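You operate a simulated robot arm through the tools that you are given. There is no shell and no other tool. Be economical: measure what you need, move in short steps, check, and stop when the job is done.

You run a simulated robot arm. Do the job below in one go: nothing can be reset, and whatever is moved stays where it is left.

## Task
Bring water to the sleeve and jacket ports, then shut off the collar and basin ports.
Fine: open the span and leg valves first, then close the stem and header valves; leave the others.

It is judged by the outcome, as a careful person would: the job done as asked, and still so three seconds after it is handed in. It fails if anything else is knocked over, pushed out of place, dropped, spilled or broken.

## Robot
A 7-joint arm with a fingered hand, fixed in place. Base frame: the origin is at the foot of the arm, x ahead of it, y to its left, z up. Readings come in cm, degrees, newtons and seconds.
With the tool pointing down near the work surface it reaches from about 46 to 90 cm from the base axis. Its first joint turns from -143.0 to 143.0 degrees. Payload 3 kg.
Tool frame: the origin (TCP) lies between the finger pads and is the grasp point; the fingertips stand 2.6 cm ahead of it; z points along the fingers, y is the line along which they close. Largest opening 14.8 cm; the body of the gripper starts 7.3 cm behind the TCP. The gripper is a hand of 3 fingers: y runs from the thumb to the fingers, the wrist lies at [0, 0, -22.9] in the tool frame, and closing takes about 1.5 s.
Orientation is told as [roll, pitch, yaw] about the base's x, y, z axes, in that order, counted from this pose: with the fingers straight down and closing along the base's y, the tool's x points along the base's -x, its y along +y and its z along -z.

## Interface
- The arm moves only by the tool move_arm. Its argument "steps" is a list of rows, each a list of 3 entries, a list of its own where there are three numbers: the shift along the base's x, y, z in cm, then the turn, a rotation vector about the base's x, y, z in degrees, then the closure in counts, from 0 (fully open) to 255 (shut). In form: [[[x, y, z], [wx, wy, wz], hand], ...]. A call has 1 to 10 rows; each row shifts and turns the commanded pose from where the row before left it. A row lasts 0.2 s, in which the tool goes at most 5 cm and 8.6 degrees; a call with a longer step from one row to the next is refused whole, and so is a gripper value outside its range. A pose out of reach is approached as far as the arm can. The call stops where the force on the tool passes 40 N (or 10 N more than at its start, if that is more) or the arm is blocked; 0.2 s more then pass. Each finger travels about 15.3 cm/s and halts on what it meets, pressing with about 22 N; the grip force reading is that of the motor and also rises with nothing between the fingers. The clock runs only during rows and for 0.2 s after the last one: add rows that do not move to give the fingers time. It gives the time, the measured TCP pose, the force on the tool (base axes), the opening and the grip force at its end, in the units of the frame above (readings bear some noise), with the torque about the TCP (base axes, N m) and any sound that the robot's microphone picked up, and new pictures: "show" is both (left out), scene, wrist or none.
- Cameras (640 x 400 px; columns grow to the right, rows downward): "scene" is fixed at [4.73, 50.34, 154.82]; the picture's right is [0.07, -1.00, 0.00], its down [-0.55, -0.04, -0.84] and it looks along [0.83, 0.06, -0.55] (base axes); focal length 364 px, centre (320, 200). "wrist" rides on the gripper at [6.8, -3.9, -9] in the tool frame; the picture's right is [0.50, 0.87, 0.00], its down [-0.66, 0.38, -0.65] and it looks along [-0.57, 0.33, 0.76] (tool axes); focal length 222 px, centre (320, 200). There is no depth. A picture from a camera that has moved, and an enlarged one, comes with that camera's place and axes in the base frame and with its lens.
- raise_lower(by): slides the trunk up (or, below 0, down) by that many cm; the arm rides with it, the base frame stays. It gives what a move gives, with no picture.
- hand_shape(shape): the hand has 3 fingers and takes this shape, open, in about a second: jaw (thumb against the fingers, like two jaws); tri (thumb and two fingers); tip (a fingertip pinch); poke (one finger out to press); point (the index stretched); flat (the hand flat); cup (the hand cupped); fist (a fist). The gripper value then closes the fingers along that shape, each until it touches; the sizes above hold for jaw. It gives what a move gives, with no picture.
- enlarge(camera, box): a new picture of the part [left, top, right, bottom] of that camera's present view, enlarged. The clock stands still meanwhile.
- finish_job(): hands the job in; it is judged then, once.

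Go step by step. Nothing tells you positions but the pictures and the camera data: compare them with the known pose of the tool, close in by small moves and look again before you grip or let go. The budget is 120 turns and 200 pictures, counting those below and the enlarged ones. Unless the task says otherwise, let go and move clear before handing in, and close with one line.

The tools are called after "Call:" by a JSON object that holds its "name" and its "arguments". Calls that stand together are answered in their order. move_arm: Moves the arm, as the interface text tells. Its arguments: {"type":"object","properties":{"steps":{"type":"array","items":{"type":"array"}},"show":{"type":"string","enum":["both","scene","wrist","none"]}},"required":["steps"]} The other tools are called the same way: raise_lower (by) slides the trunk up or down; hand_shape (shape) gives the hand a shape; enlarge (camera, box) takes an enlarged picture of a part of a camera's view; finish_job () hands the job in.

At the start:

```text
time_s: 0.0
tool_pos: [70.08, 27.61, 132.27]
tcp_rot: [-0.1, 0.1, 0.0]
ft_force: [-0.1, 0.1, -0.3]
torque: [0.02, 0.0, -0.02]
grip_width: 14.79
gripper_force: 0.0
shape: jaw
trunk travel left (down, up): [-69.8, 19.2]
```

scene: 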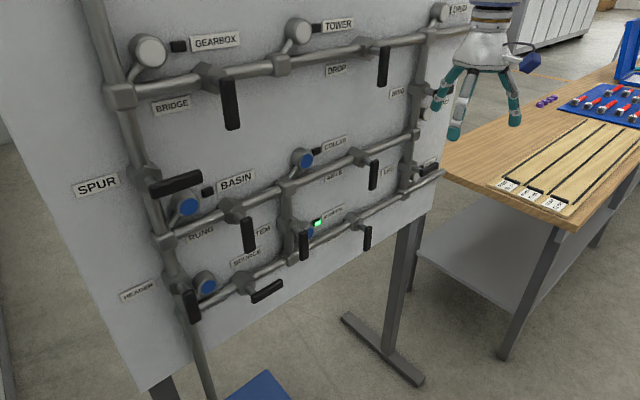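
wrist: 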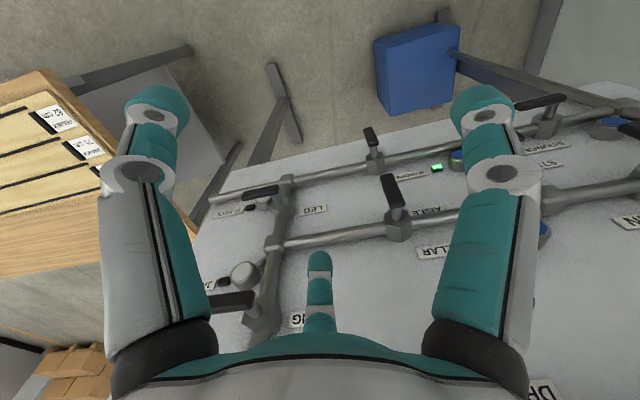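

I see a vertical board with pipes, valves with black lever handles, and labels. I'll enlarge the scene to read the labels first.

Call:
{"name": "enlarge", "arguments": {"camera": "scene", "box": [80, 140, 280, 320]}}

Call:
{"name": "enlarge", "arguments": {"camera": "scene", "box": [260, 100, 460, 280]}}

Call:
{"name": "enlarge", "arguments": {"camera": "scene", "box": [80, 0, 280, 130]}}

Call:
{"name": "enlarge", "arguments": {"camera": "scene", "box": [280, 0, 480, 130]}}

Call:
{"name": "enlarge", "arguments": {"camera": "wrist", "box": [180, 100, 480, 350]}}

```text
2.22 times, centred on (180, 230) of scene
camera zoom: at [4.73, 50.34, 154.82], right [0.07, -1.0, 0.0], down [-0.55, -0.04, -0.84], along [0.83, 0.06, -0.55], focal length 809 px, centre (631, 133)
```

zoom: 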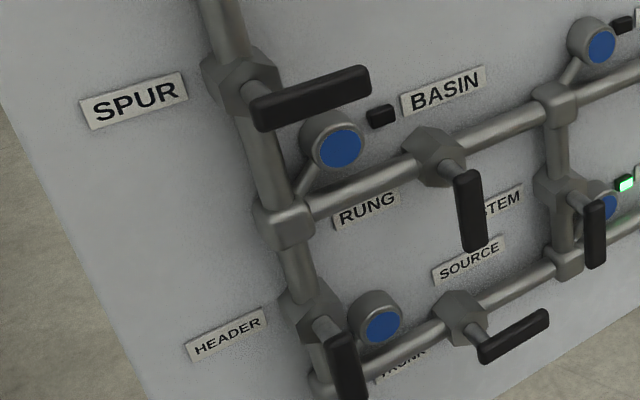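

```text
2.22 times, centred on (360, 190) of scene
camera zoom: at [4.73, 50.34, 154.82], right [0.07, -1.0, 0.0], down [-0.55, -0.04, -0.84], along [0.83, 0.06, -0.55], focal length 809 px, centre (231, 222)
```

zoom: 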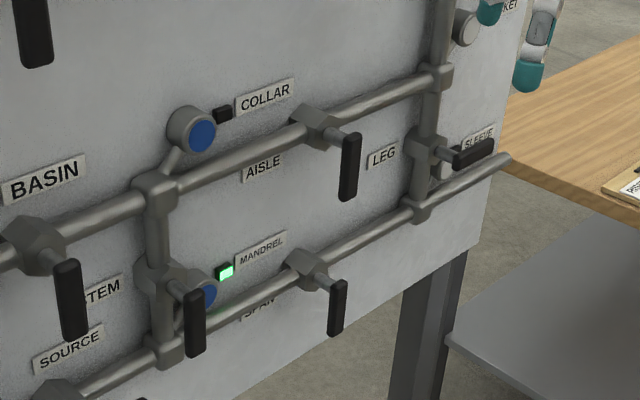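

```text
3.08 times, centred on (180, 65) of scene
camera zoom: at [4.73, 50.34, 154.82], right [0.07, -1.0, 0.0], down [-0.55, -0.04, -0.84], along [0.83, 0.06, -0.55], focal length 1120 px, centre (751, 615)
```

zoom: 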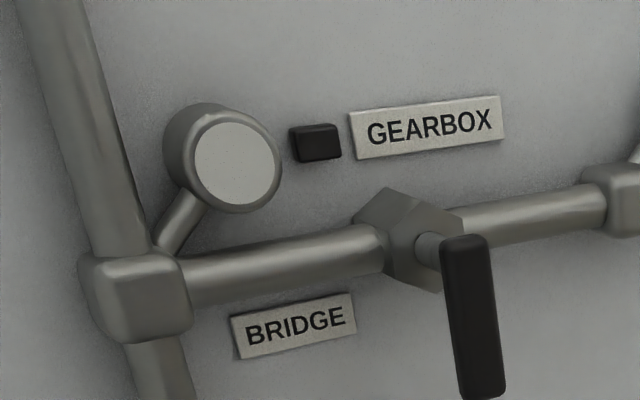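

```text
3.08 times, centred on (380, 65) of scene
camera zoom: at [4.73, 50.34, 154.82], right [0.07, -1.0, 0.0], down [-0.55, -0.04, -0.84], along [0.83, 0.06, -0.55], focal length 1120 px, centre (135, 615)
```

zoom: 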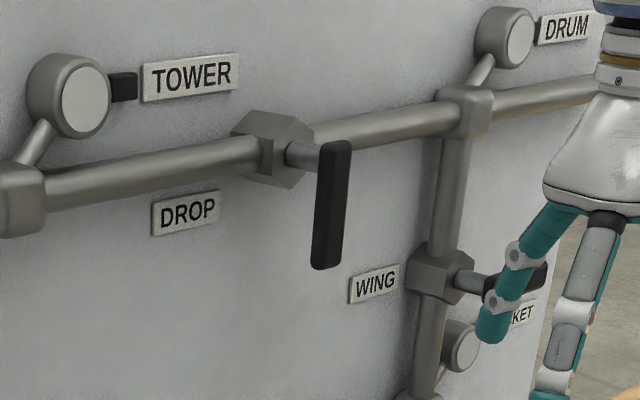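

```text
1.60 times, centred on (330, 225) of wrist
camera zoom: at [63.33, 23.75, 141.34], right [-0.5, 0.87, 0.0], down [0.66, 0.38, 0.65], along [0.57, 0.33, -0.76], focal length 355 px, centre (304, 160)
```

zoom: 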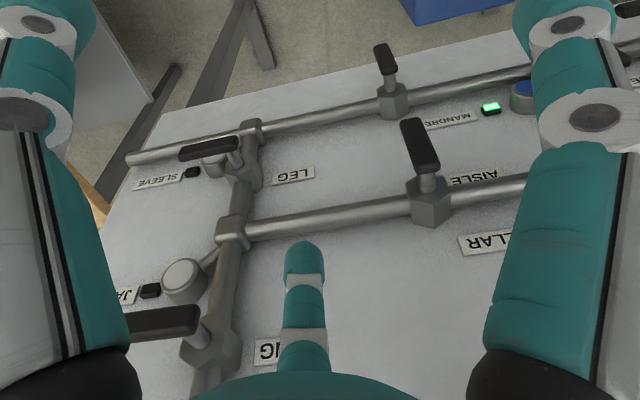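

The board stands vertically and its face is turned about 48° from the base x axis. Handles parallel to the pipe are open: span and leg are across (closed), stem and header are in line (open). I'll back off, turn the hand toward the board and use a single finger to push the levers.

Call:
{"name": "move_arm", "arguments": {"steps": [[[-1.07, 0.83, -2], [0, 0, 8.03], 0], [[-1.07, 0.83, -2], [0, 0, 8.03], 0], [[-1.07, 0.83, -2], [0, 0, 8.03], 0], [[-1.07, 0.83, -2], [0, 0, 8.03], 0], [[-1.07, 0.83, -2], [0, 0, 8.03], 0], [[-1.07, 0.83, -2], [0, 0, 8.03], 0]], "show": "none"}}

Call:
{"name": "move_arm", "arguments": {"steps": [[[0, 0, 0], [6.1, -5.46, 0], 0], [[0, 0, 0], [6.1, -5.46, 0], 0], [[0, 0, 0], [6.1, -5.46, 0], 0], [[0, 0, 0], [6.1, -5.46, 0], 0], [[0, 0, 0], [6.1, -5.46, 0], 0], [[0, 0, 0], [6.1, -5.46, 0], 0]], "show": "scene"}}

```text
time_s: 1.4
tool_pos: [63.67, 32.78, 120.26]
tcp_rot: [0.0, 0.0, 48.2]
ft_force: [-0.2, 0.4, -0.3]
torque: [0.0, 0.02, 0.0]
grip_width: 14.81
gripper_force: 0.0
shape: jaw
trunk travel left (down, up): [-69.8, 19.2]
```

```text
time_s: 2.8
tool_pos: [63.63, 32.82, 120.41]
tcp_rot: [0.0, -2.7, 48.2]
ft_force: [0.1, -0.6, -0.3]
torque: [0.03, -0.03, 0.0]
grip_width: 14.81
gripper_force: 0.0
shape: jaw
out of reach, approached as far as the arm can: row 1, 2, 3, 4, 5, 6
trunk travel left (down, up): [-69.8, 19.2]
```

scene: 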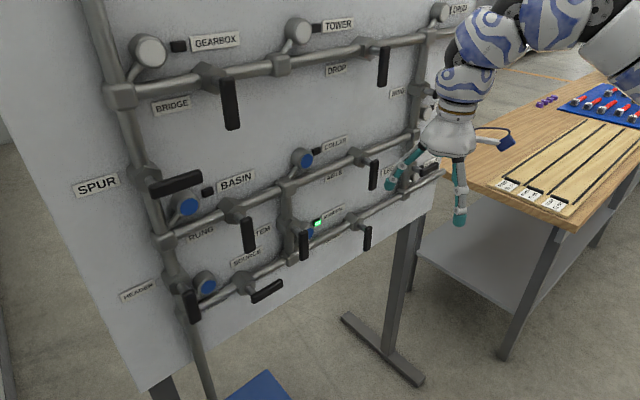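

The wrist can't pitch up in this configuration. I'll lower the trunk so the shoulder comes closer to working height, then raise the tool and try the pitch again.

Call:
{"name": "raise_lower", "arguments": {"by": -15}}

Call:
{"name": "move_arm", "arguments": {"steps": [[[0, 0, 4], [0, 0, 0], 0], [[0, 0, 4], [0, 0, 0], 0], [[0, 0, 4], [0, 0, 0], 0], [[0, 0, 3], [0, 0, 0], 0]], "show": "scene"}}

```text
time_s: 4.5
tool_pos: [63.66, 32.75, 105.28]
tcp_rot: [0.0, -2.7, 48.1]
ft_force: [-0.3, 0.3, -0.1]
torque: [0.01, -0.01, -0.03]
grip_width: 14.78
gripper_force: 0.0
shape: jaw
trunk travel left (down, up): [-54.8, 34.2]
```

```text
time_s: 5.5
tool_pos: [63.87, 32.87, 119.29]
tcp_rot: [0.0, -2.9, 48.2]
ft_force: [-0.9, 0.3, -0.5]
torque: [-0.01, 0.0, -0.01]
grip_width: 14.79
gripper_force: 0.0
shape: jaw
out of reach, approached as far as the arm can: row 4
trunk travel left (down, up): [-54.8, 34.2]
```

scene: 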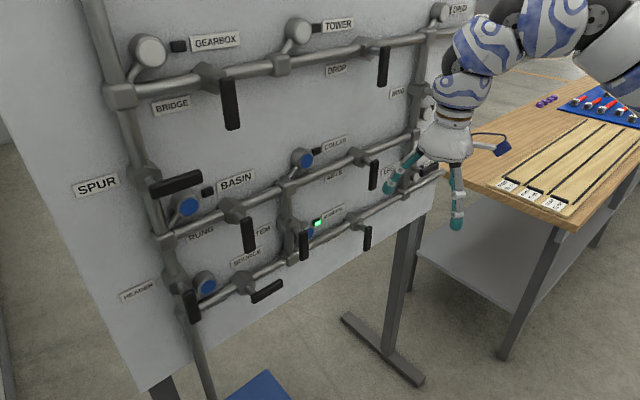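

The limit seems to depend on the tool's height relative to the trunk. I'll lower the tool a bit and test the pitch there.

Call:
{"name": "move_arm", "arguments": {"steps": [[[0, 0, -5], [0, 0, 0], 0], [[0, 0, -5], [0, 0, 0], 0], [[0, 0, -5], [0, 0, 0], 0], [[0, 0, 0], [6.1, -5.46, 0], 0], [[0, 0, 0], [6.1, -5.46, 0], 0], [[0, 0, 0], [6.1, -5.46, 0], 0], [[0, 0, 0], [6.1, -5.46, 0], 0]], "show": "none"}}

```text
time_s: 7.3
tool_pos: [69.1, 36.29, 118.0]
tcp_rot: [-12.3, -33.5, 57.4]
ft_force: [0.4, 1.2, 0.0]
torque: [-0.03, -0.01, 0.01]
grip_width: 14.81
gripper_force: 0.0
shape: jaw
out of reach, approached as far as the arm can: row 4, 5, 6
trunk travel left (down, up): [-54.8, 34.2]
stopped in row 7: the arm was blocked; the commanded pose is now the measured one
```

The arm landed somewhere different from the command, so I need to look.

Call:
{"name": "move_arm", "arguments": {"steps": [[[0, 0, 0], [0, 0, 0], 0]]}}

```text
time_s: 7.8
tool_pos: [68.99, 36.27, 118.1]
tcp_rot: [-12.4, -33.4, 57.2]
ft_force: [-0.9, 0.0, 0.1]
torque: [-0.02, 0.02, -0.02]
grip_width: 14.8
gripper_force: 0.1
shape: jaw
trunk travel left (down, up): [-54.8, 34.2]
camera wrist: at [64.71, 25.94, 122.47], right [-0.88, 0.19, -0.43], down [-0.3, 0.48, 0.83], along [0.36, 0.86, -0.36], focal length 222 px, centre (320, 200)
```

scene: 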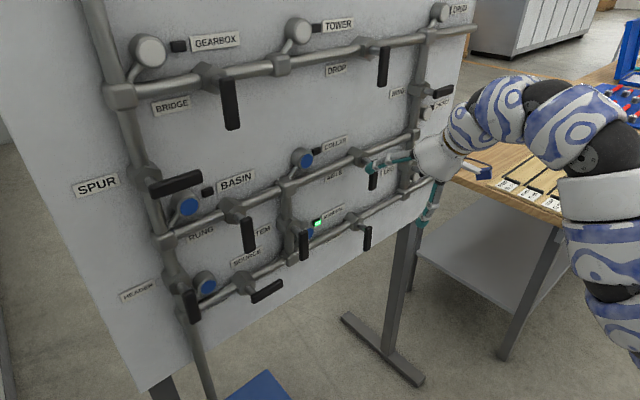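
wrist: 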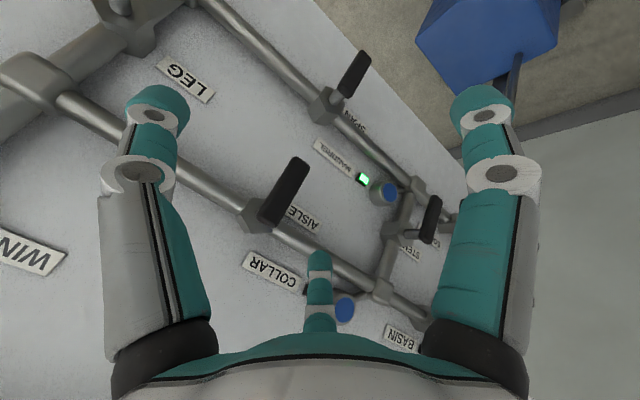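

The arm has reconfigured with its elbow low, and the hand is about 35° up without touching anything. I'll back off slightly and continue the turn in small increments.

Call:
{"name": "move_arm", "arguments": {"steps": [[[-1.3, -1.5, 0], [0, 0, 0], 0], [[-1.3, -1.5, 0], [0, 0, 0], 0], [[0, 0, 0], [6.93, -4.18, 0.44], 0], [[0, 0, 0], [6.93, -4.18, 0.44], 0]], "show": "scene"}}

```text
time_s: 8.8
tool_pos: [66.72, 33.22, 118.35]
tcp_rot: [-11.9, -49.8, 57.9]
ft_force: [0.1, 0.7, 0.1]
torque: [0.0, -0.02, 0.01]
grip_width: 14.82
gripper_force: 0.0
shape: jaw
trunk travel left (down, up): [-54.8, 34.2]
```

scene: 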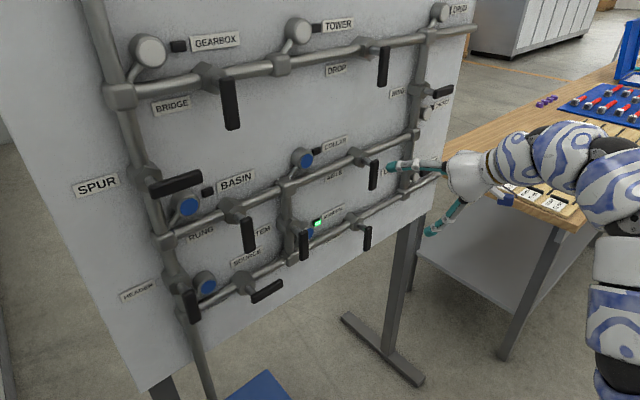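

That worked with no limit reached, so I'll finish the turn.

Call:
{"name": "move_arm", "arguments": {"steps": [[[0, 0, 0], [6.93, -4.18, 0.44], 0], [[0, 0, 0], [6.93, -4.18, 0.44], 0], [[0, 0, 0], [6.93, -4.18, 0.44], 0], [[0, 0, 0], [6.93, -4.18, 0.44], 0], [[0, 0, 0], [6.93, -4.18, 0.44], 0]], "show": "none"}}

Call:
{"name": "hand_shape", "arguments": {"shape": "poke"}}

Call:
{"name": "move_arm", "arguments": {"steps": [[[0, 0, 0], [0, 0, 0], 0]]}}

```text
time_s: 9.9
tool_pos: [66.56, 33.27, 118.18]
tcp_rot: [175.1, -89.8, -126.6]
ft_force: [-0.6, -0.3, 0.3]
torque: [-0.01, -0.01, -0.04]
grip_width: 14.8
gripper_force: 0.1
shape: jaw
trunk travel left (down, up): [-54.8, 34.2]
```

```text
time_s: 10.8
tool_pos: [66.44, 33.27, 118.09]
tcp_rot: [-176.1, -90.0, -135.6]
ft_force: [0.4, 0.2, 0.0]
torque: [0.02, -0.02, -0.03]
grip_width: 0.0
gripper_force: 0.1
shape: poke
trunk travel left (down, up): [-54.8, 34.2]
```

```text
time_s: 11.2
tool_pos: [66.53, 33.19, 118.15]
tcp_rot: [-179.0, -89.9, -132.7]
ft_force: [-0.8, 0.7, 0.0]
torque: [0.01, -0.02, 0.02]
grip_width: 0.0
gripper_force: 0.1
shape: poke
trunk travel left (down, up): [-54.8, 34.2]
camera wrist: at [63.38, 23.83, 111.39], right [-0.65, 0.58, -0.5], down [-0.72, -0.24, 0.65], along [0.26, 0.78, 0.57], focal length 222 px, centre (320, 200)
```

scene: 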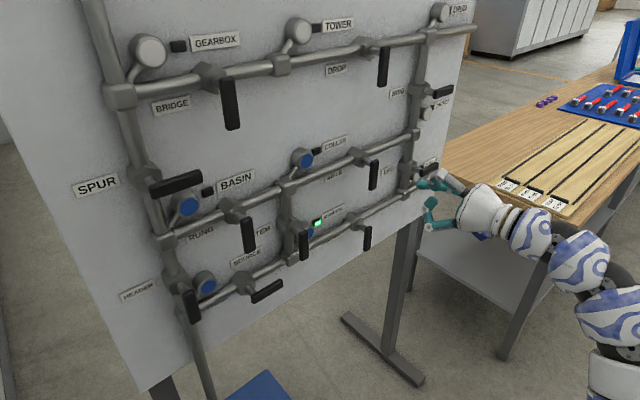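
wrist: 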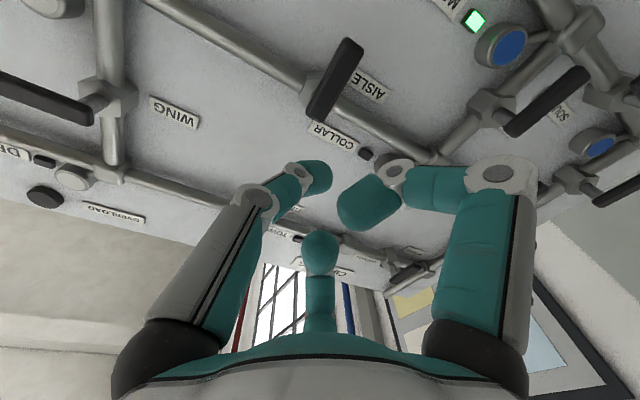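

The hand now faces the board. I'll check the poke shape close up.

Call:
{"name": "enlarge", "arguments": {"camera": "scene", "box": [390, 140, 530, 260]}}

```text
3.33 times, centred on (460, 200) of scene
camera zoom: at [4.73, 50.34, 154.82], right [0.07, -1.0, 0.0], down [-0.55, -0.04, -0.84], along [0.83, 0.06, -0.55], focal length 1213 px, centre (-147, 200)
```

zoom: 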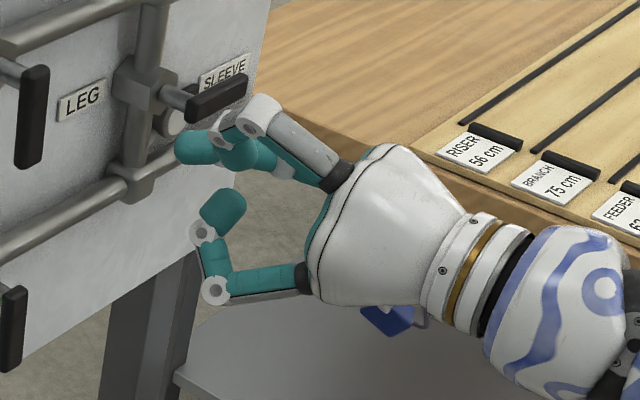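

Poke leaves the fingers curled. I'll try the point shape.

Call:
{"name": "hand_shape", "arguments": {"shape": "point"}}

Call:
{"name": "move_arm", "arguments": {"steps": [[[0, 0, 0], [0, 0, 0], 0], [[0, 0, 0], [0, 0, 0], 0], [[0, 0, 0], [0, 0, 0], 0]], "show": "wrist"}}

Call:
{"name": "enlarge", "arguments": {"camera": "scene", "box": [390, 140, 530, 260]}}

```text
time_s: 12.2
tool_pos: [66.53, 33.19, 118.07]
tcp_rot: [-178.3, -89.8, -133.4]
ft_force: [0.4, 0.1, 0.6]
torque: [0.02, 0.0, 0.03]
grip_width: 14.19
gripper_force: 0.1
shape: point
trunk travel left (down, up): [-54.8, 34.2]
```

```text
time_s: 12.9
tool_pos: [66.45, 33.13, 118.09]
tcp_rot: [-178.8, -89.8, -132.8]
ft_force: [-0.7, -0.4, -0.6]
torque: [0.02, -0.01, 0.02]
grip_width: 14.18
gripper_force: 0.1
shape: point
trunk travel left (down, up): [-54.8, 34.2]
camera wrist: at [63.38, 23.83, 111.39], right [-0.65, 0.58, -0.5], down [-0.72, -0.24, 0.65], along [0.26, 0.78, 0.57], focal length 222 px, centre (320, 200)
```

wrist: 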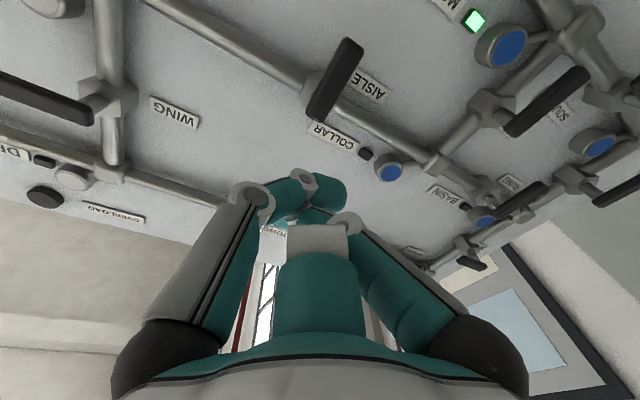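

```text
3.33 times, centred on (460, 200) of scene
camera zoom: at [4.73, 50.34, 154.82], right [0.07, -1.0, 0.0], down [-0.55, -0.04, -0.84], along [0.83, 0.06, -0.55], focal length 1213 px, centre (-147, 200)
```

zoom: 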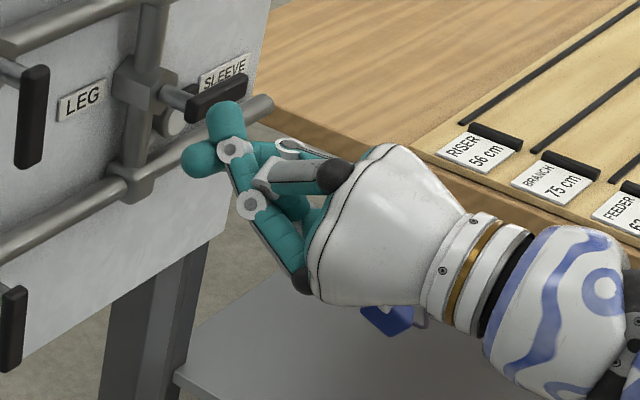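

Neither single-finger shape sticks out well. I'll check the jaw shape fully closed as a pushing rod.

Call:
{"name": "hand_shape", "arguments": {"shape": "jaw"}}

Call:
{"name": "move_arm", "arguments": {"steps": [[[0, 0, 0], [0, 0, 0], 255], [[0, 0, 0], [0, 0, 0], 255], [[0, 0, 0], [0, 0, 0], 255], [[0, 0, 0], [0, 0, 0], 255], [[0, 0, 0], [0, 0, 0], 255], [[0, 0, 0], [0, 0, 0], 255], [[0, 0, 0], [0, 0, 0], 255]], "show": "wrist"}}

Call:
{"name": "enlarge", "arguments": {"camera": "scene", "box": [390, 140, 530, 260]}}

```text
time_s: 13.8
tool_pos: [66.46, 33.18, 118.15]
tcp_rot: [-179.7, -89.8, -132.1]
ft_force: [-0.4, -0.4, 0.3]
torque: [-0.03, -0.01, 0.0]
grip_width: 14.8
gripper_force: 0.1
shape: jaw
trunk travel left (down, up): [-54.8, 34.2]
```

```text
time_s: 15.4
tool_pos: [66.47, 33.17, 118.19]
tcp_rot: [-179.6, -89.8, -132.0]
ft_force: [0.2, -0.4, -1.0]
torque: [0.03, -0.01, 0.02]
grip_width: 0.0
gripper_force: 21.8
shape: jaw
trunk travel left (down, up): [-54.8, 34.2]
camera wrist: at [63.38, 23.82, 111.39], right [-0.65, 0.58, -0.5], down [-0.72, -0.24, 0.65], along [0.26, 0.78, 0.57], focal length 222 px, centre (320, 200)
```

wrist: 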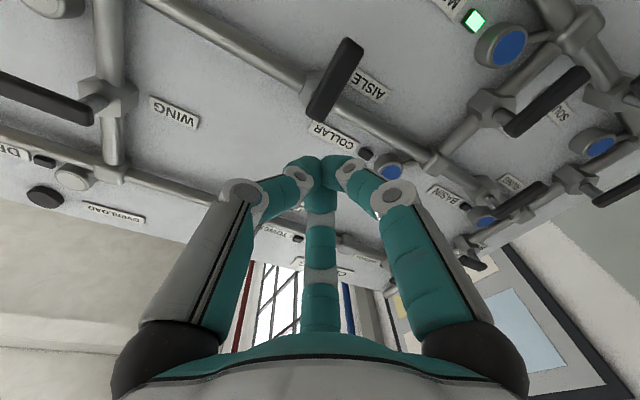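

```text
3.33 times, centred on (460, 200) of scene
camera zoom: at [4.73, 50.34, 154.82], right [0.07, -1.0, 0.0], down [-0.55, -0.04, -0.84], along [0.83, 0.06, -0.55], focal length 1213 px, centre (-147, 200)
```

zoom: 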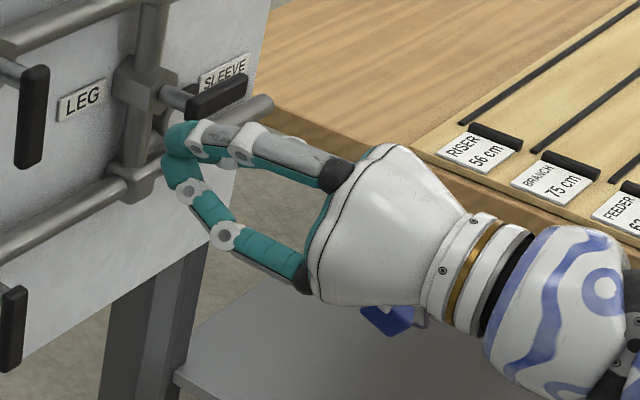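

The closed jaw makes a compact nose about 4 cm wide, with its tip about 2.6 cm ahead of the TCP. I estimate the span lever's pivot near (75.2, 43.6, 100), hanging down to z≈94. Next I'll go in front of it on its left side, still standing off.

Call:
{"name": "move_arm", "arguments": {"steps": [[[-0.13, 1.03, -3.77], [0, 0, 0], 255], [[-0.13, 1.03, -3.77], [0, 0, 0], 255], [[-0.13, 1.03, -3.77], [0, 0, 0], 255], [[-0.13, 1.03, -3.77], [0, 0, 0], 255], [[-0.13, 1.03, -3.77], [0, 0, 0], 255], [[-0.13, 1.03, -3.77], [0, 0, 0], 255]]}}

```text
time_s: 16.9
tool_pos: [65.65, 39.45, 95.51]
tcp_rot: [-171.1, -89.8, -140.7]
ft_force: [-0.2, -0.1, 0.2]
torque: [0.01, 0.02, 0.0]
grip_width: 0.0
gripper_force: 22.2
shape: jaw
trunk travel left (down, up): [-54.8, 34.2]
camera wrist: at [62.7, 29.99, 88.7], right [-0.65, 0.58, -0.5], down [-0.72, -0.24, 0.65], along [0.26, 0.78, 0.57], focal length 222 px, centre (320, 200)
```

scene: 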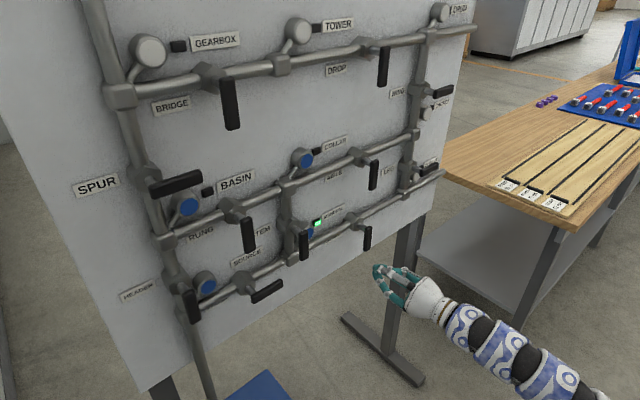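
wrist: 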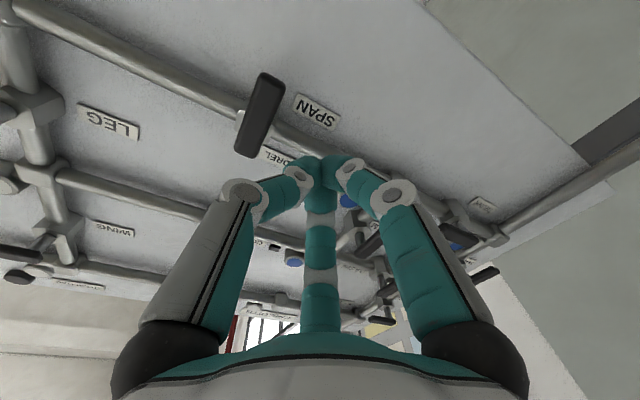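

Triangulating again puts the span lever at e≈-21.3, z 94–101, and the nose is to its left. I'll advance so the fingertips reach just past the lever plane.

Call:
{"name": "move_arm", "arguments": {"steps": [[[1.8, 2.0, 0], [0, 0, 0], 255], [[1.8, 2.0, 0], [0, 0, 0], 255], [[1.8, 2.0, 0], [0, 0, 0], 255]]}}

Call:
{"name": "enlarge", "arguments": {"camera": "scene", "box": [290, 180, 430, 300]}}

```text
time_s: 17.6
tool_pos: [71.09, 45.48, 95.48]
tcp_rot: [167.9, -89.6, -119.5]
ft_force: [0.4, -0.3, -0.5]
torque: [0.0, -0.03, -0.01]
grip_width: 0.02
gripper_force: 22.3
shape: jaw
trunk travel left (down, up): [-54.8, 34.2]
camera wrist: at [68.04, 36.06, 88.76], right [-0.65, 0.58, -0.5], down [-0.72, -0.24, 0.65], along [0.26, 0.78, 0.57], focal length 222 px, centre (320, 200)
```

scene: 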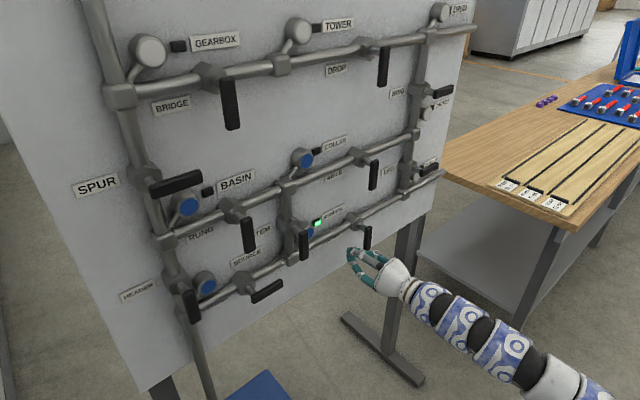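
wrist: 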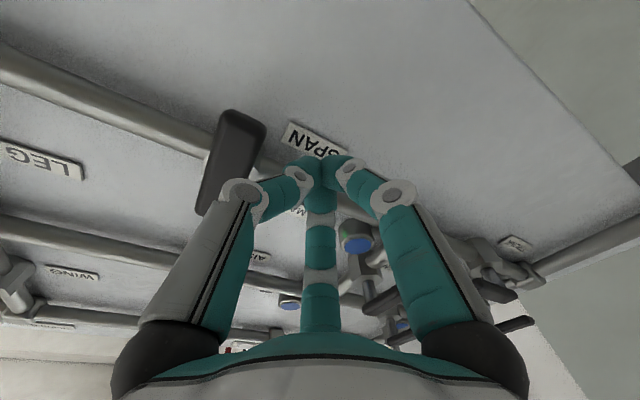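

```text
3.33 times, centred on (360, 240) of scene
camera zoom: at [4.73, 50.34, 154.82], right [0.07, -1.0, 0.0], down [-0.55, -0.04, -0.84], along [0.83, 0.06, -0.55], focal length 1213 px, centre (187, 67)
```

zoom: 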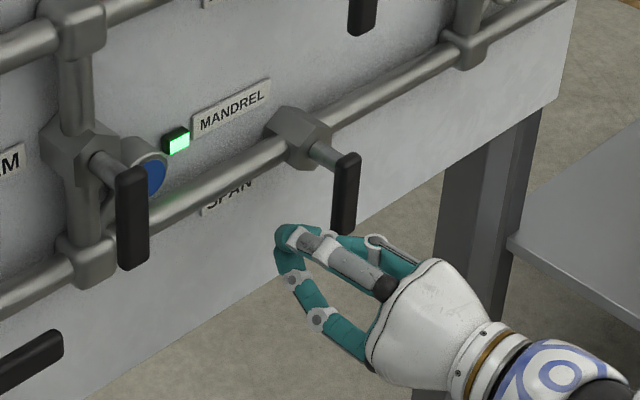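

The nose is alongside the lever with a small gap. I'll push it right along an arc, stopping partway to check.

Call:
{"name": "move_arm", "arguments": {"steps": [[[1.34, -1.2, 0.1], [0, 0, 0], 255], [[0.9, -0.8, -0.6], [0, 0, 0], 255], [[0.97, -0.87, -0.3], [0, 0, 0], 255], [[0.97, -0.87, 0.1], [0, 0, 0], 255]], "show": "wrist"}}

Call:
{"name": "enlarge", "arguments": {"camera": "scene", "box": [290, 180, 430, 300]}}

```text
time_s: 18.6
tool_pos: [75.42, 41.63, 94.96]
tcp_rot: [-174.1, -89.8, -137.6]
ft_force: [0.4, 0.0, -0.4]
torque: [0.0, 0.02, -0.01]
grip_width: 0.0
gripper_force: 21.9
shape: jaw
trunk travel left (down, up): [-54.8, 34.2]
camera wrist: at [72.37, 32.24, 88.21], right [-0.65, 0.58, -0.5], down [-0.72, -0.24, 0.65], along [0.26, 0.78, 0.57], focal length 222 px, centre (320, 200)
```

wrist: 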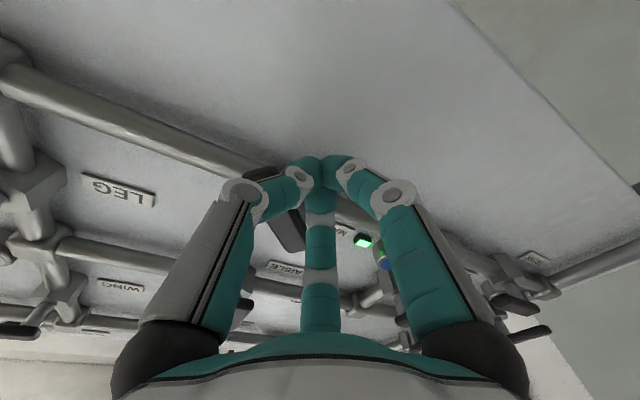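

```text
3.33 times, centred on (360, 240) of scene
camera zoom: at [4.73, 50.34, 154.82], right [0.07, -1.0, 0.0], down [-0.55, -0.04, -0.84], along [0.83, 0.06, -0.55], focal length 1213 px, centre (187, 67)
```

zoom: 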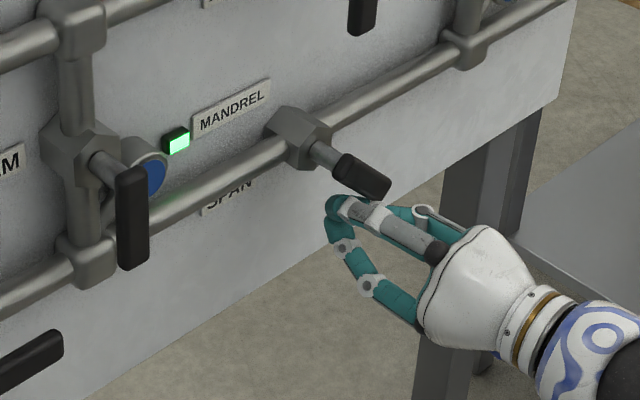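

The lever turns easily and is more than halfway. I'll continue the arc until it's level with the pipe.

Call:
{"name": "move_arm", "arguments": {"steps": [[[0.95, -0.85, 0.3], [0, 0, 0], 255], [[0.83, -0.75, 0.7], [0, 0, 0], 255], [[0.6, -0.53, 1.0], [0, 0, 0], 255]], "show": "wrist"}}

Call:
{"name": "enlarge", "arguments": {"camera": "scene", "box": [290, 180, 430, 300]}}

```text
time_s: 19.4
tool_pos: [77.77, 39.67, 96.59]
tcp_rot: [121.3, -89.9, -72.9]
ft_force: [-6.8, 0.5, -15.1]
torque: [-0.23, -0.29, 0.08]
grip_width: 0.0
gripper_force: 22.3
shape: jaw
trunk travel left (down, up): [-54.8, 34.2]
camera wrist: at [74.61, 30.13, 89.9], right [-0.65, 0.58, -0.5], down [-0.72, -0.24, 0.66], along [0.26, 0.78, 0.57], focal length 222 px, centre (320, 200)
```

wrist: 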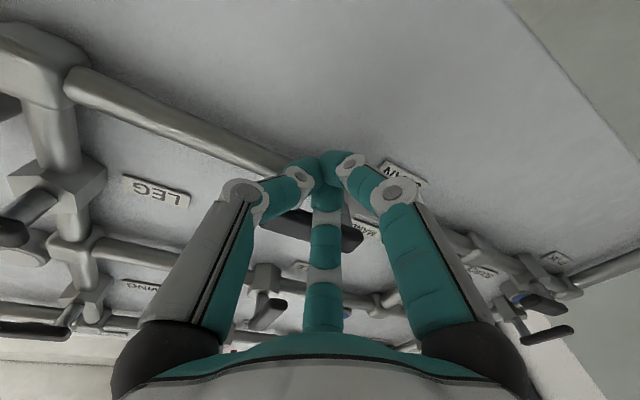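

```text
3.33 times, centred on (360, 240) of scene
camera zoom: at [4.73, 50.34, 154.82], right [0.07, -1.0, 0.0], down [-0.55, -0.04, -0.84], along [0.83, 0.06, -0.55], focal length 1213 px, centre (187, 67)
```

zoom: 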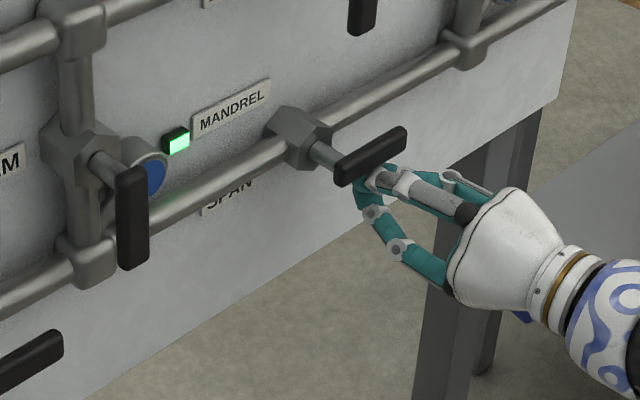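

The span lever is at its stop, in line with its pipe (15 N felt). I'll withdraw and go to standoff above the right-pointing leg lever.

Call:
{"name": "move_arm", "arguments": {"steps": [[[0, 0, -2.5], [0, 0, 0], 255], [[-2.7, -3, 0], [0, 0, 0], 255], [[-2.7, -3, 0], [0, 0, 0], 255], [[2.29, -2.09, 2.6], [0, 0, 0], 255], [[2.29, -2.09, 2.6], [0, 0, 0], 255], [[2.29, -2.09, 2.6], [0, 0, 0], 255], [[2.29, -2.09, 2.6], [0, 0, 0], 255], [[2.29, -2.09, 2.6], [0, 0, 0], 255], [[2.29, -2.09, 2.6], [0, 0, 0], 255], [[2.29, -2.09, 2.6], [0, 0, 0], 255]]}}

Call:
{"name": "enlarge", "arguments": {"camera": "scene", "box": [340, 120, 480, 260]}}

```text
time_s: 21.6
tool_pos: [88.21, 18.98, 112.74]
tcp_rot: [-171.9, -89.8, -139.8]
ft_force: [0.3, -0.3, 0.0]
torque: [0.03, -0.01, 0.03]
grip_width: 0.0
gripper_force: 22.1
shape: jaw
trunk travel left (down, up): [-54.8, 34.2]
camera wrist: at [85.07, 9.46, 105.96], right [-0.65, 0.58, -0.5], down [-0.72, -0.24, 0.65], along [0.26, 0.78, 0.57], focal length 222 px, centre (320, 200)
```

scene: 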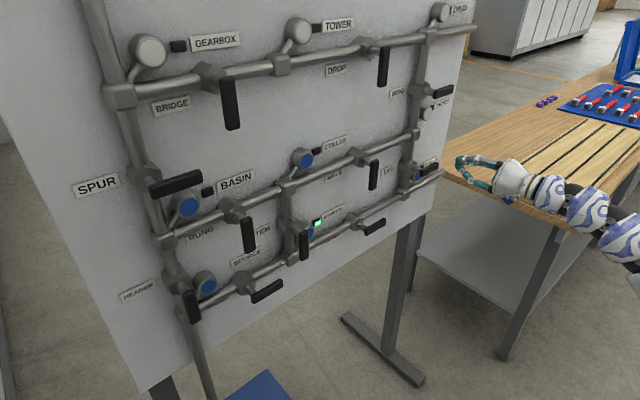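
wrist: 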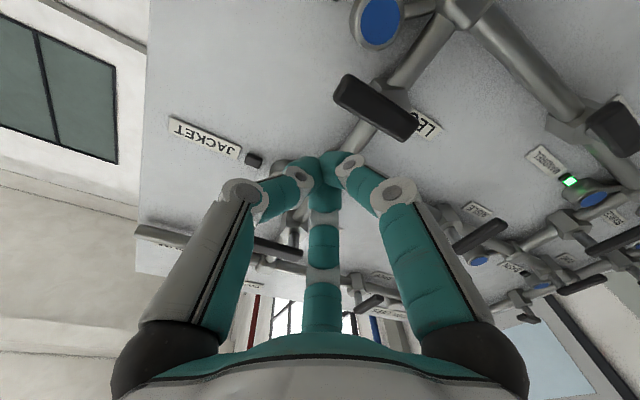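

```text
2.86 times, centred on (410, 190) of scene
camera zoom: at [4.73, 50.34, 154.82], right [0.07, -1.0, 0.0], down [-0.55, -0.04, -0.84], along [0.83, 0.06, -0.55], focal length 1040 px, centre (63, 229)
```

zoom: 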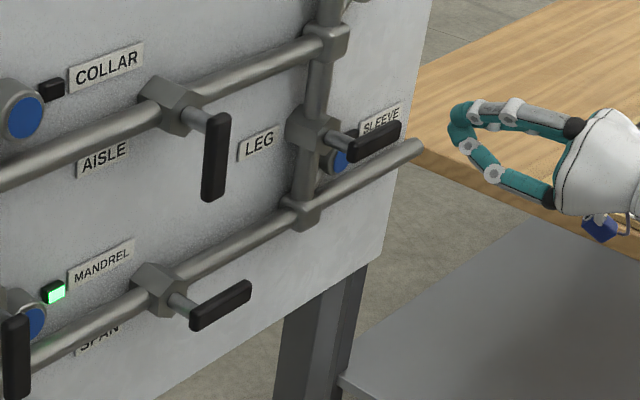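

The sleeve gauge has turned blue, so span is open. The leg lever's pivot is near z≈108.5 with the tip about 5 cm to its right, so I'll advance above it.

Call:
{"name": "move_arm", "arguments": {"steps": [[[1.77, 1.98, 0], [0, 0, 0], 255], [[1.77, 1.98, 0], [0, 0, 0], 255], [[1.77, 1.98, 0], [0, 0, 0], 255]], "show": "wrist"}}

Call:
{"name": "enlarge", "arguments": {"camera": "scene", "box": [340, 120, 480, 260]}}

```text
time_s: 22.4
tool_pos: [93.58, 24.72, 112.72]
tcp_rot: [-162.2, -89.8, -149.5]
ft_force: [0.6, -0.2, 0.0]
torque: [0.01, 0.02, -0.02]
grip_width: 0.01
gripper_force: 22.2
shape: jaw
trunk travel left (down, up): [-54.8, 34.2]
camera wrist: at [90.55, 15.29, 105.89], right [-0.65, 0.58, -0.5], down [-0.72, -0.24, 0.65], along [0.26, 0.78, 0.57], focal length 222 px, centre (320, 200)
```

wrist: 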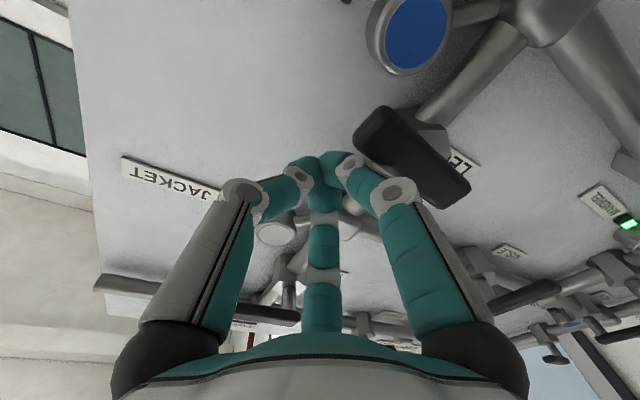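

```text
2.86 times, centred on (410, 190) of scene
camera zoom: at [4.73, 50.34, 154.82], right [0.07, -1.0, 0.0], down [-0.55, -0.04, -0.84], along [0.83, 0.06, -0.55], focal length 1040 px, centre (63, 229)
```

zoom: 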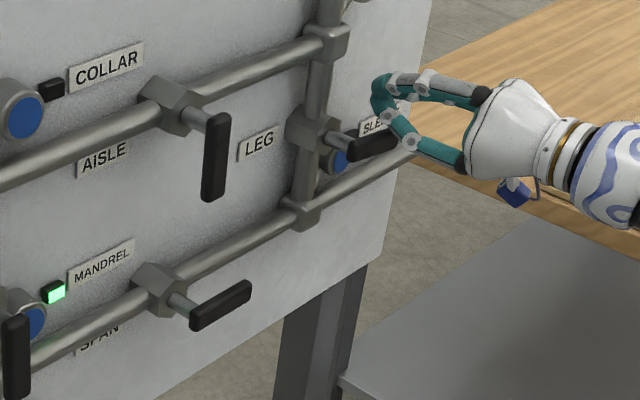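

The nose is above the lever near its tip. I'll move in a touch deeper and push down along the arc, halfway first.

Call:
{"name": "move_arm", "arguments": {"steps": [[[0.02, 0.92, 0], [0, 0, 0], 255], [[0, 0, -1.3], [0, 0, 0], 255], [[0.45, -0.4, -1.13], [0, 0, 0], 255], [[0.22, -0.2, -1.27], [0, 0, 0], 255], [[0, 0, -1.28], [0, 0, 0], 255]], "show": "none"}}

Call:
{"name": "enlarge", "arguments": {"camera": "scene", "box": [340, 120, 480, 260]}}

```text
time_s: 23.6
tool_pos: [94.36, 25.17, 107.6]
tcp_rot: [-177.3, -89.7, -134.4]
ft_force: [0.2, -0.9, 0.4]
torque: [0.0, -0.01, -0.01]
grip_width: 0.01
gripper_force: 21.8
shape: jaw
trunk travel left (down, up): [-54.8, 34.2]
```

```text
2.86 times, centred on (410, 190) of scene
camera zoom: at [4.73, 50.34, 154.82], right [0.07, -1.0, 0.0], down [-0.55, -0.04, -0.84], along [0.83, 0.06, -0.55], focal length 1040 px, centre (63, 229)
```

zoom: 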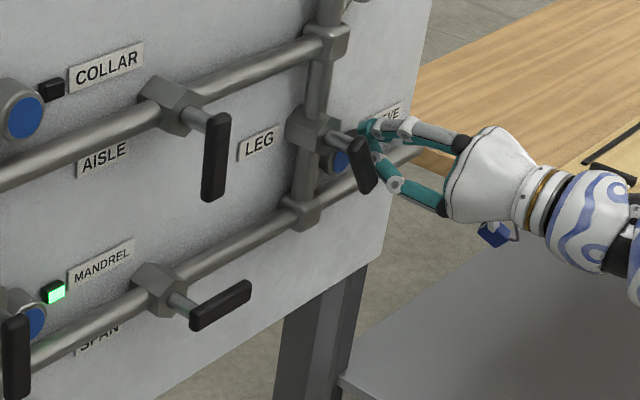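

It's about two thirds turned. I'll continue down and left to the stop.

Call:
{"name": "move_arm", "arguments": {"steps": [[[-0.3, 0.27, -1.3], [0, 0, 0], 255], [[-0.5, 0.45, -1.2], [0, 0, 0], 255], [[-0.7, 0.63, -0.8], [0, 0, 0], 255]], "show": "wrist"}}

Call:
{"name": "enlarge", "arguments": {"camera": "scene", "box": [340, 120, 480, 260]}}

```text
time_s: 24.4
tool_pos: [92.82, 26.5, 104.19]
tcp_rot: [171.8, -89.9, -123.6]
ft_force: [0.0, -0.9, 0.0]
torque: [0.04, 0.04, 0.04]
grip_width: 0.0
gripper_force: 21.7
shape: jaw
trunk travel left (down, up): [-54.8, 34.2]
camera wrist: at [89.73, 17.07, 97.39], right [-0.65, 0.58, -0.5], down [-0.72, -0.24, 0.65], along [0.26, 0.78, 0.57], focal length 222 px, centre (320, 200)
```

wrist: 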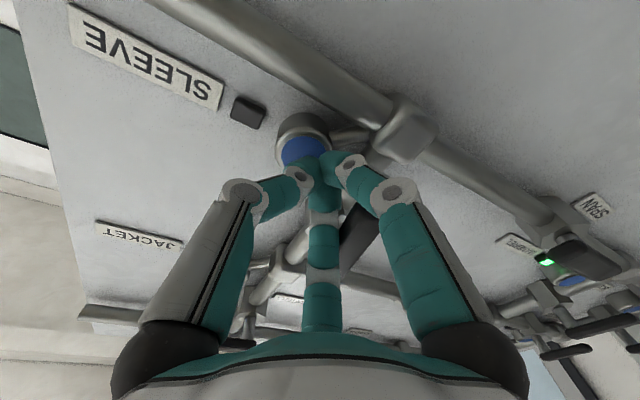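

```text
2.86 times, centred on (410, 190) of scene
camera zoom: at [4.73, 50.34, 154.82], right [0.07, -1.0, 0.0], down [-0.55, -0.04, -0.84], along [0.83, 0.06, -0.55], focal length 1040 px, centre (63, 229)
```

zoom: 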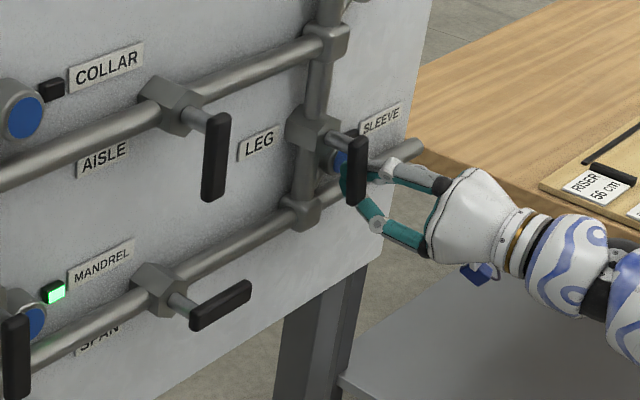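

It's nearly vertical. I'll nudge left gently until the stop gives some force.

Call:
{"name": "move_arm", "arguments": {"steps": [[[-0.37, 0.33, 0], [0, 0, 0], 255], [[-0.37, 0.33, 0], [0, 0, 0], 255]], "show": "none"}}

Call:
{"name": "enlarge", "arguments": {"camera": "scene", "box": [340, 120, 480, 260]}}

```text
time_s: 25.1
tool_pos: [92.31, 26.87, 104.14]
tcp_rot: [166.4, -89.9, -118.1]
ft_force: [11.1, -8.6, -2.6]
torque: [0.16, 0.19, 0.09]
grip_width: 0.0
gripper_force: 21.7
shape: jaw
trunk travel left (down, up): [-54.8, 34.2]
```

```text
2.86 times, centred on (410, 190) of scene
camera zoom: at [4.73, 50.34, 154.82], right [0.07, -1.0, 0.0], down [-0.55, -0.04, -0.84], along [0.83, 0.06, -0.55], focal length 1040 px, centre (63, 229)
```

zoom: 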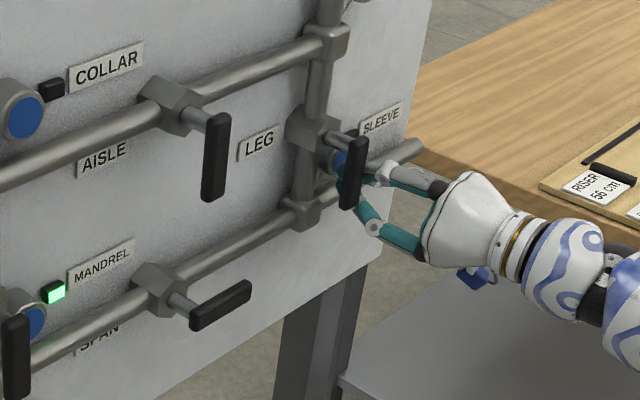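

Leg is at its stop (14 N) and in line with its pipe. I'll withdraw and check that water reaches the jacket while heading for the stem lever.

Call:
{"name": "move_arm", "arguments": {"steps": [[[0.5, -0.45, 0], [0, 0, 0], 255], [[-2.9, -3.2, 0], [0, 0, 0], 255], [[-2.9, -3.2, 0], [0, 0, 0], 255], [[-3.1, 2.8, 0.13], [0, 0, 0], 255], [[-3.1, 2.8, 0.13], [0, 0, 0], 255], [[-3.1, 2.8, 0.13], [0, 0, 0], 255], [[-3.1, 2.8, 0.13], [0, 0, 0], 255], [[-3.1, 2.8, 0.13], [0, 0, 0], 255], [[-3.1, 2.8, 0.13], [0, 0, 0], 255]], "show": "scene"}}

Call:
{"name": "enlarge", "arguments": {"camera": "scene", "box": [370, 60, 470, 220]}}

```text
time_s: 27.1
tool_pos: [68.37, 37.01, 105.13]
tcp_rot: [-177.5, -89.9, -134.3]
ft_force: [0.0, 0.6, -0.2]
torque: [0.0, 0.01, 0.01]
grip_width: 0.01
gripper_force: 22.3
shape: jaw
trunk travel left (down, up): [-54.8, 34.2]
```

scene: 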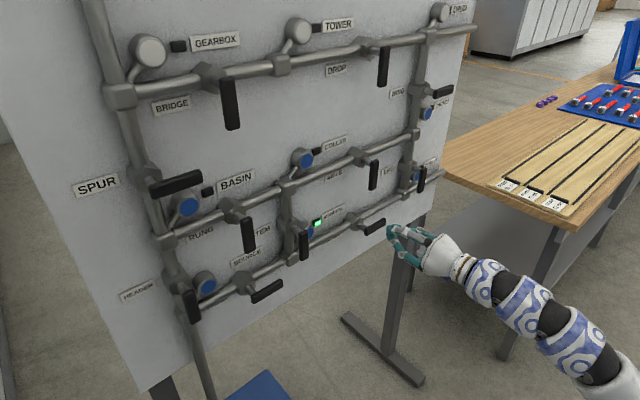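

```text
2.50 times, centred on (420, 140) of scene
camera zoom: at [4.73, 50.34, 154.82], right [0.07, -1.0, 0.0], down [-0.55, -0.04, -0.84], along [0.83, 0.06, -0.55], focal length 910 px, centre (70, 350)
```

zoom: 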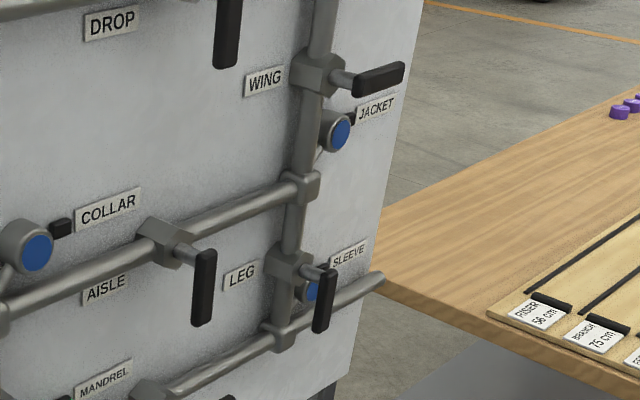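

Jacket and sleeve are both blue now. I'll move on to the stem lever at standoff, on its left side.

Call:
{"name": "move_arm", "arguments": {"steps": [[[-3.1, 2.8, 0.1], [0, 0, 0], 255], [[-3.1, 2.8, 0.1], [0, 0, 0], 255], [[-3.1, 2.8, 0.1], [0, 0, 0], 255], [[-3.1, 2.8, 0.1], [0, 0, 0], 255], [[-3.1, 2.8, 0.1], [0, 0, 0], 255], [[-3.0, 2.6, 0.1], [0, 0, 0], 255]]}}

Call:
{"name": "enlarge", "arguments": {"camera": "scene", "box": [220, 180, 380, 300]}}

```text
time_s: 28.4
tool_pos: [49.93, 53.83, 105.89]
tcp_rot: [-168.5, -89.8, -143.1]
ft_force: [-0.9, 0.5, -0.8]
torque: [-0.01, -0.01, -0.02]
grip_width: 0.0
gripper_force: 22.5
shape: jaw
trunk travel left (down, up): [-54.8, 34.2]
camera wrist: at [46.87, 44.38, 99.09], right [-0.64, 0.58, -0.5], down [-0.72, -0.24, 0.65], along [0.26, 0.78, 0.57], focal length 222 px, centre (320, 200)
```

scene: 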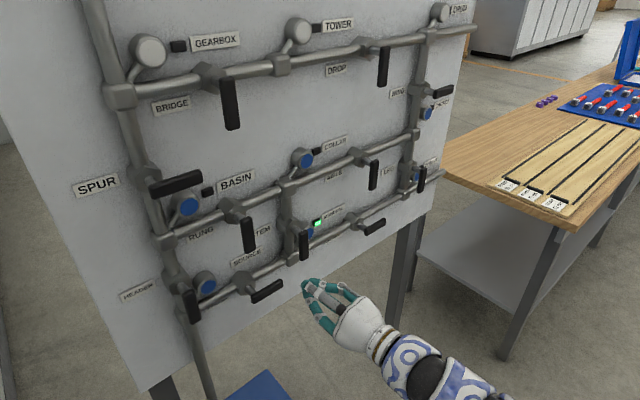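
wrist: 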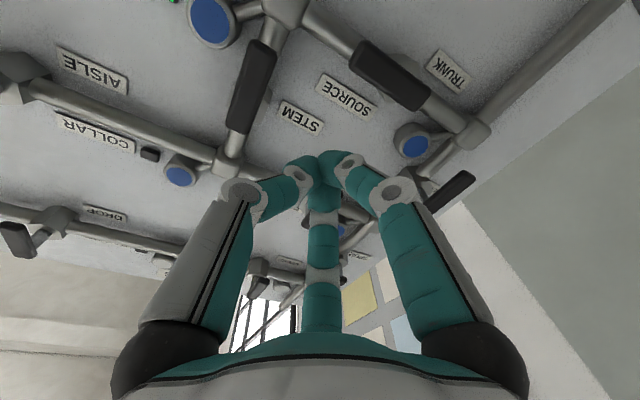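

```text
3.33 times, centred on (300, 240) of scene
camera zoom: at [4.73, 50.34, 154.82], right [0.07, -1.0, 0.0], down [-0.55, -0.04, -0.84], along [0.83, 0.06, -0.55], focal length 1213 px, centre (387, 67)
```

zoom: 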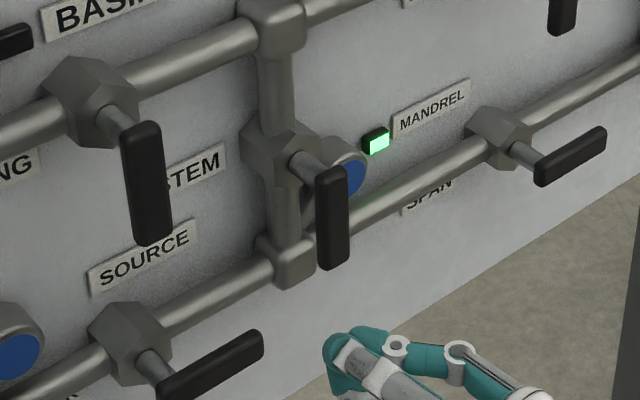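

The stem lever triangulates to e≈-41.4, z 103–109.6, slightly deeper than expected. I'll line up left of its lower end and advance.

Call:
{"name": "move_arm", "arguments": {"steps": [[[1.5, -1.34, -1.7], [0, 0, 0], 255], [[2.03, 2.3, 0], [0, 0, 0], 255], [[2.03, 2.3, 0], [0, 0, 0], 255], [[2.03, 2.3, 0], [0, 0, 0], 255]], "show": "wrist"}}

Call:
{"name": "enlarge", "arguments": {"camera": "scene", "box": [220, 180, 380, 300]}}

```text
time_s: 29.4
tool_pos: [57.51, 59.0, 103.64]
tcp_rot: [-167.3, -89.9, -144.4]
ft_force: [-0.1, 0.6, 0.1]
torque: [-0.03, 0.01, -0.02]
grip_width: 0.0
gripper_force: 21.6
shape: jaw
trunk travel left (down, up): [-54.8, 34.2]
camera wrist: at [54.49, 49.73, 96.91], right [-0.65, 0.58, -0.5], down [-0.72, -0.24, 0.65], along [0.26, 0.78, 0.57], focal length 222 px, centre (320, 200)
```

wrist: 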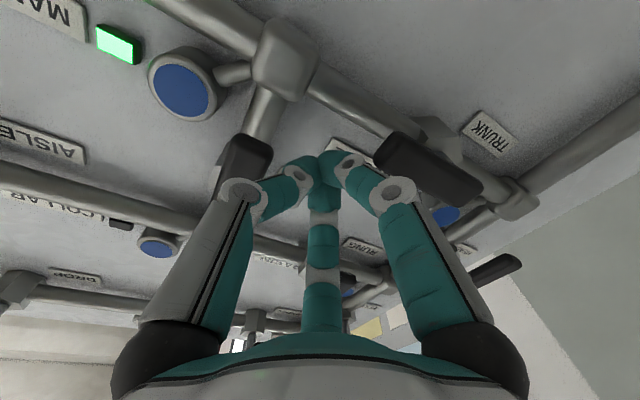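

```text
3.33 times, centred on (300, 240) of scene
camera zoom: at [4.73, 50.34, 154.82], right [0.07, -1.0, 0.0], down [-0.55, -0.04, -0.84], along [0.83, 0.06, -0.55], focal length 1213 px, centre (387, 67)
```

zoom: 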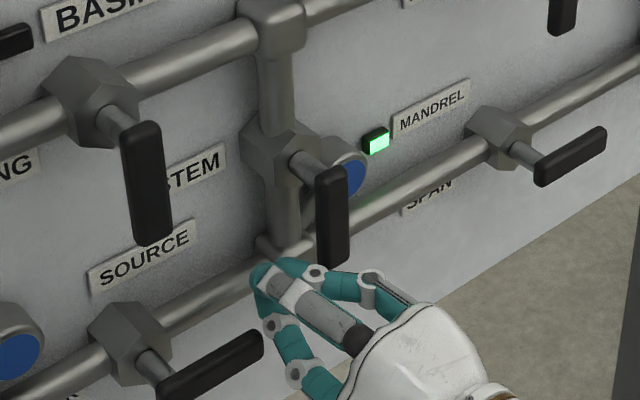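

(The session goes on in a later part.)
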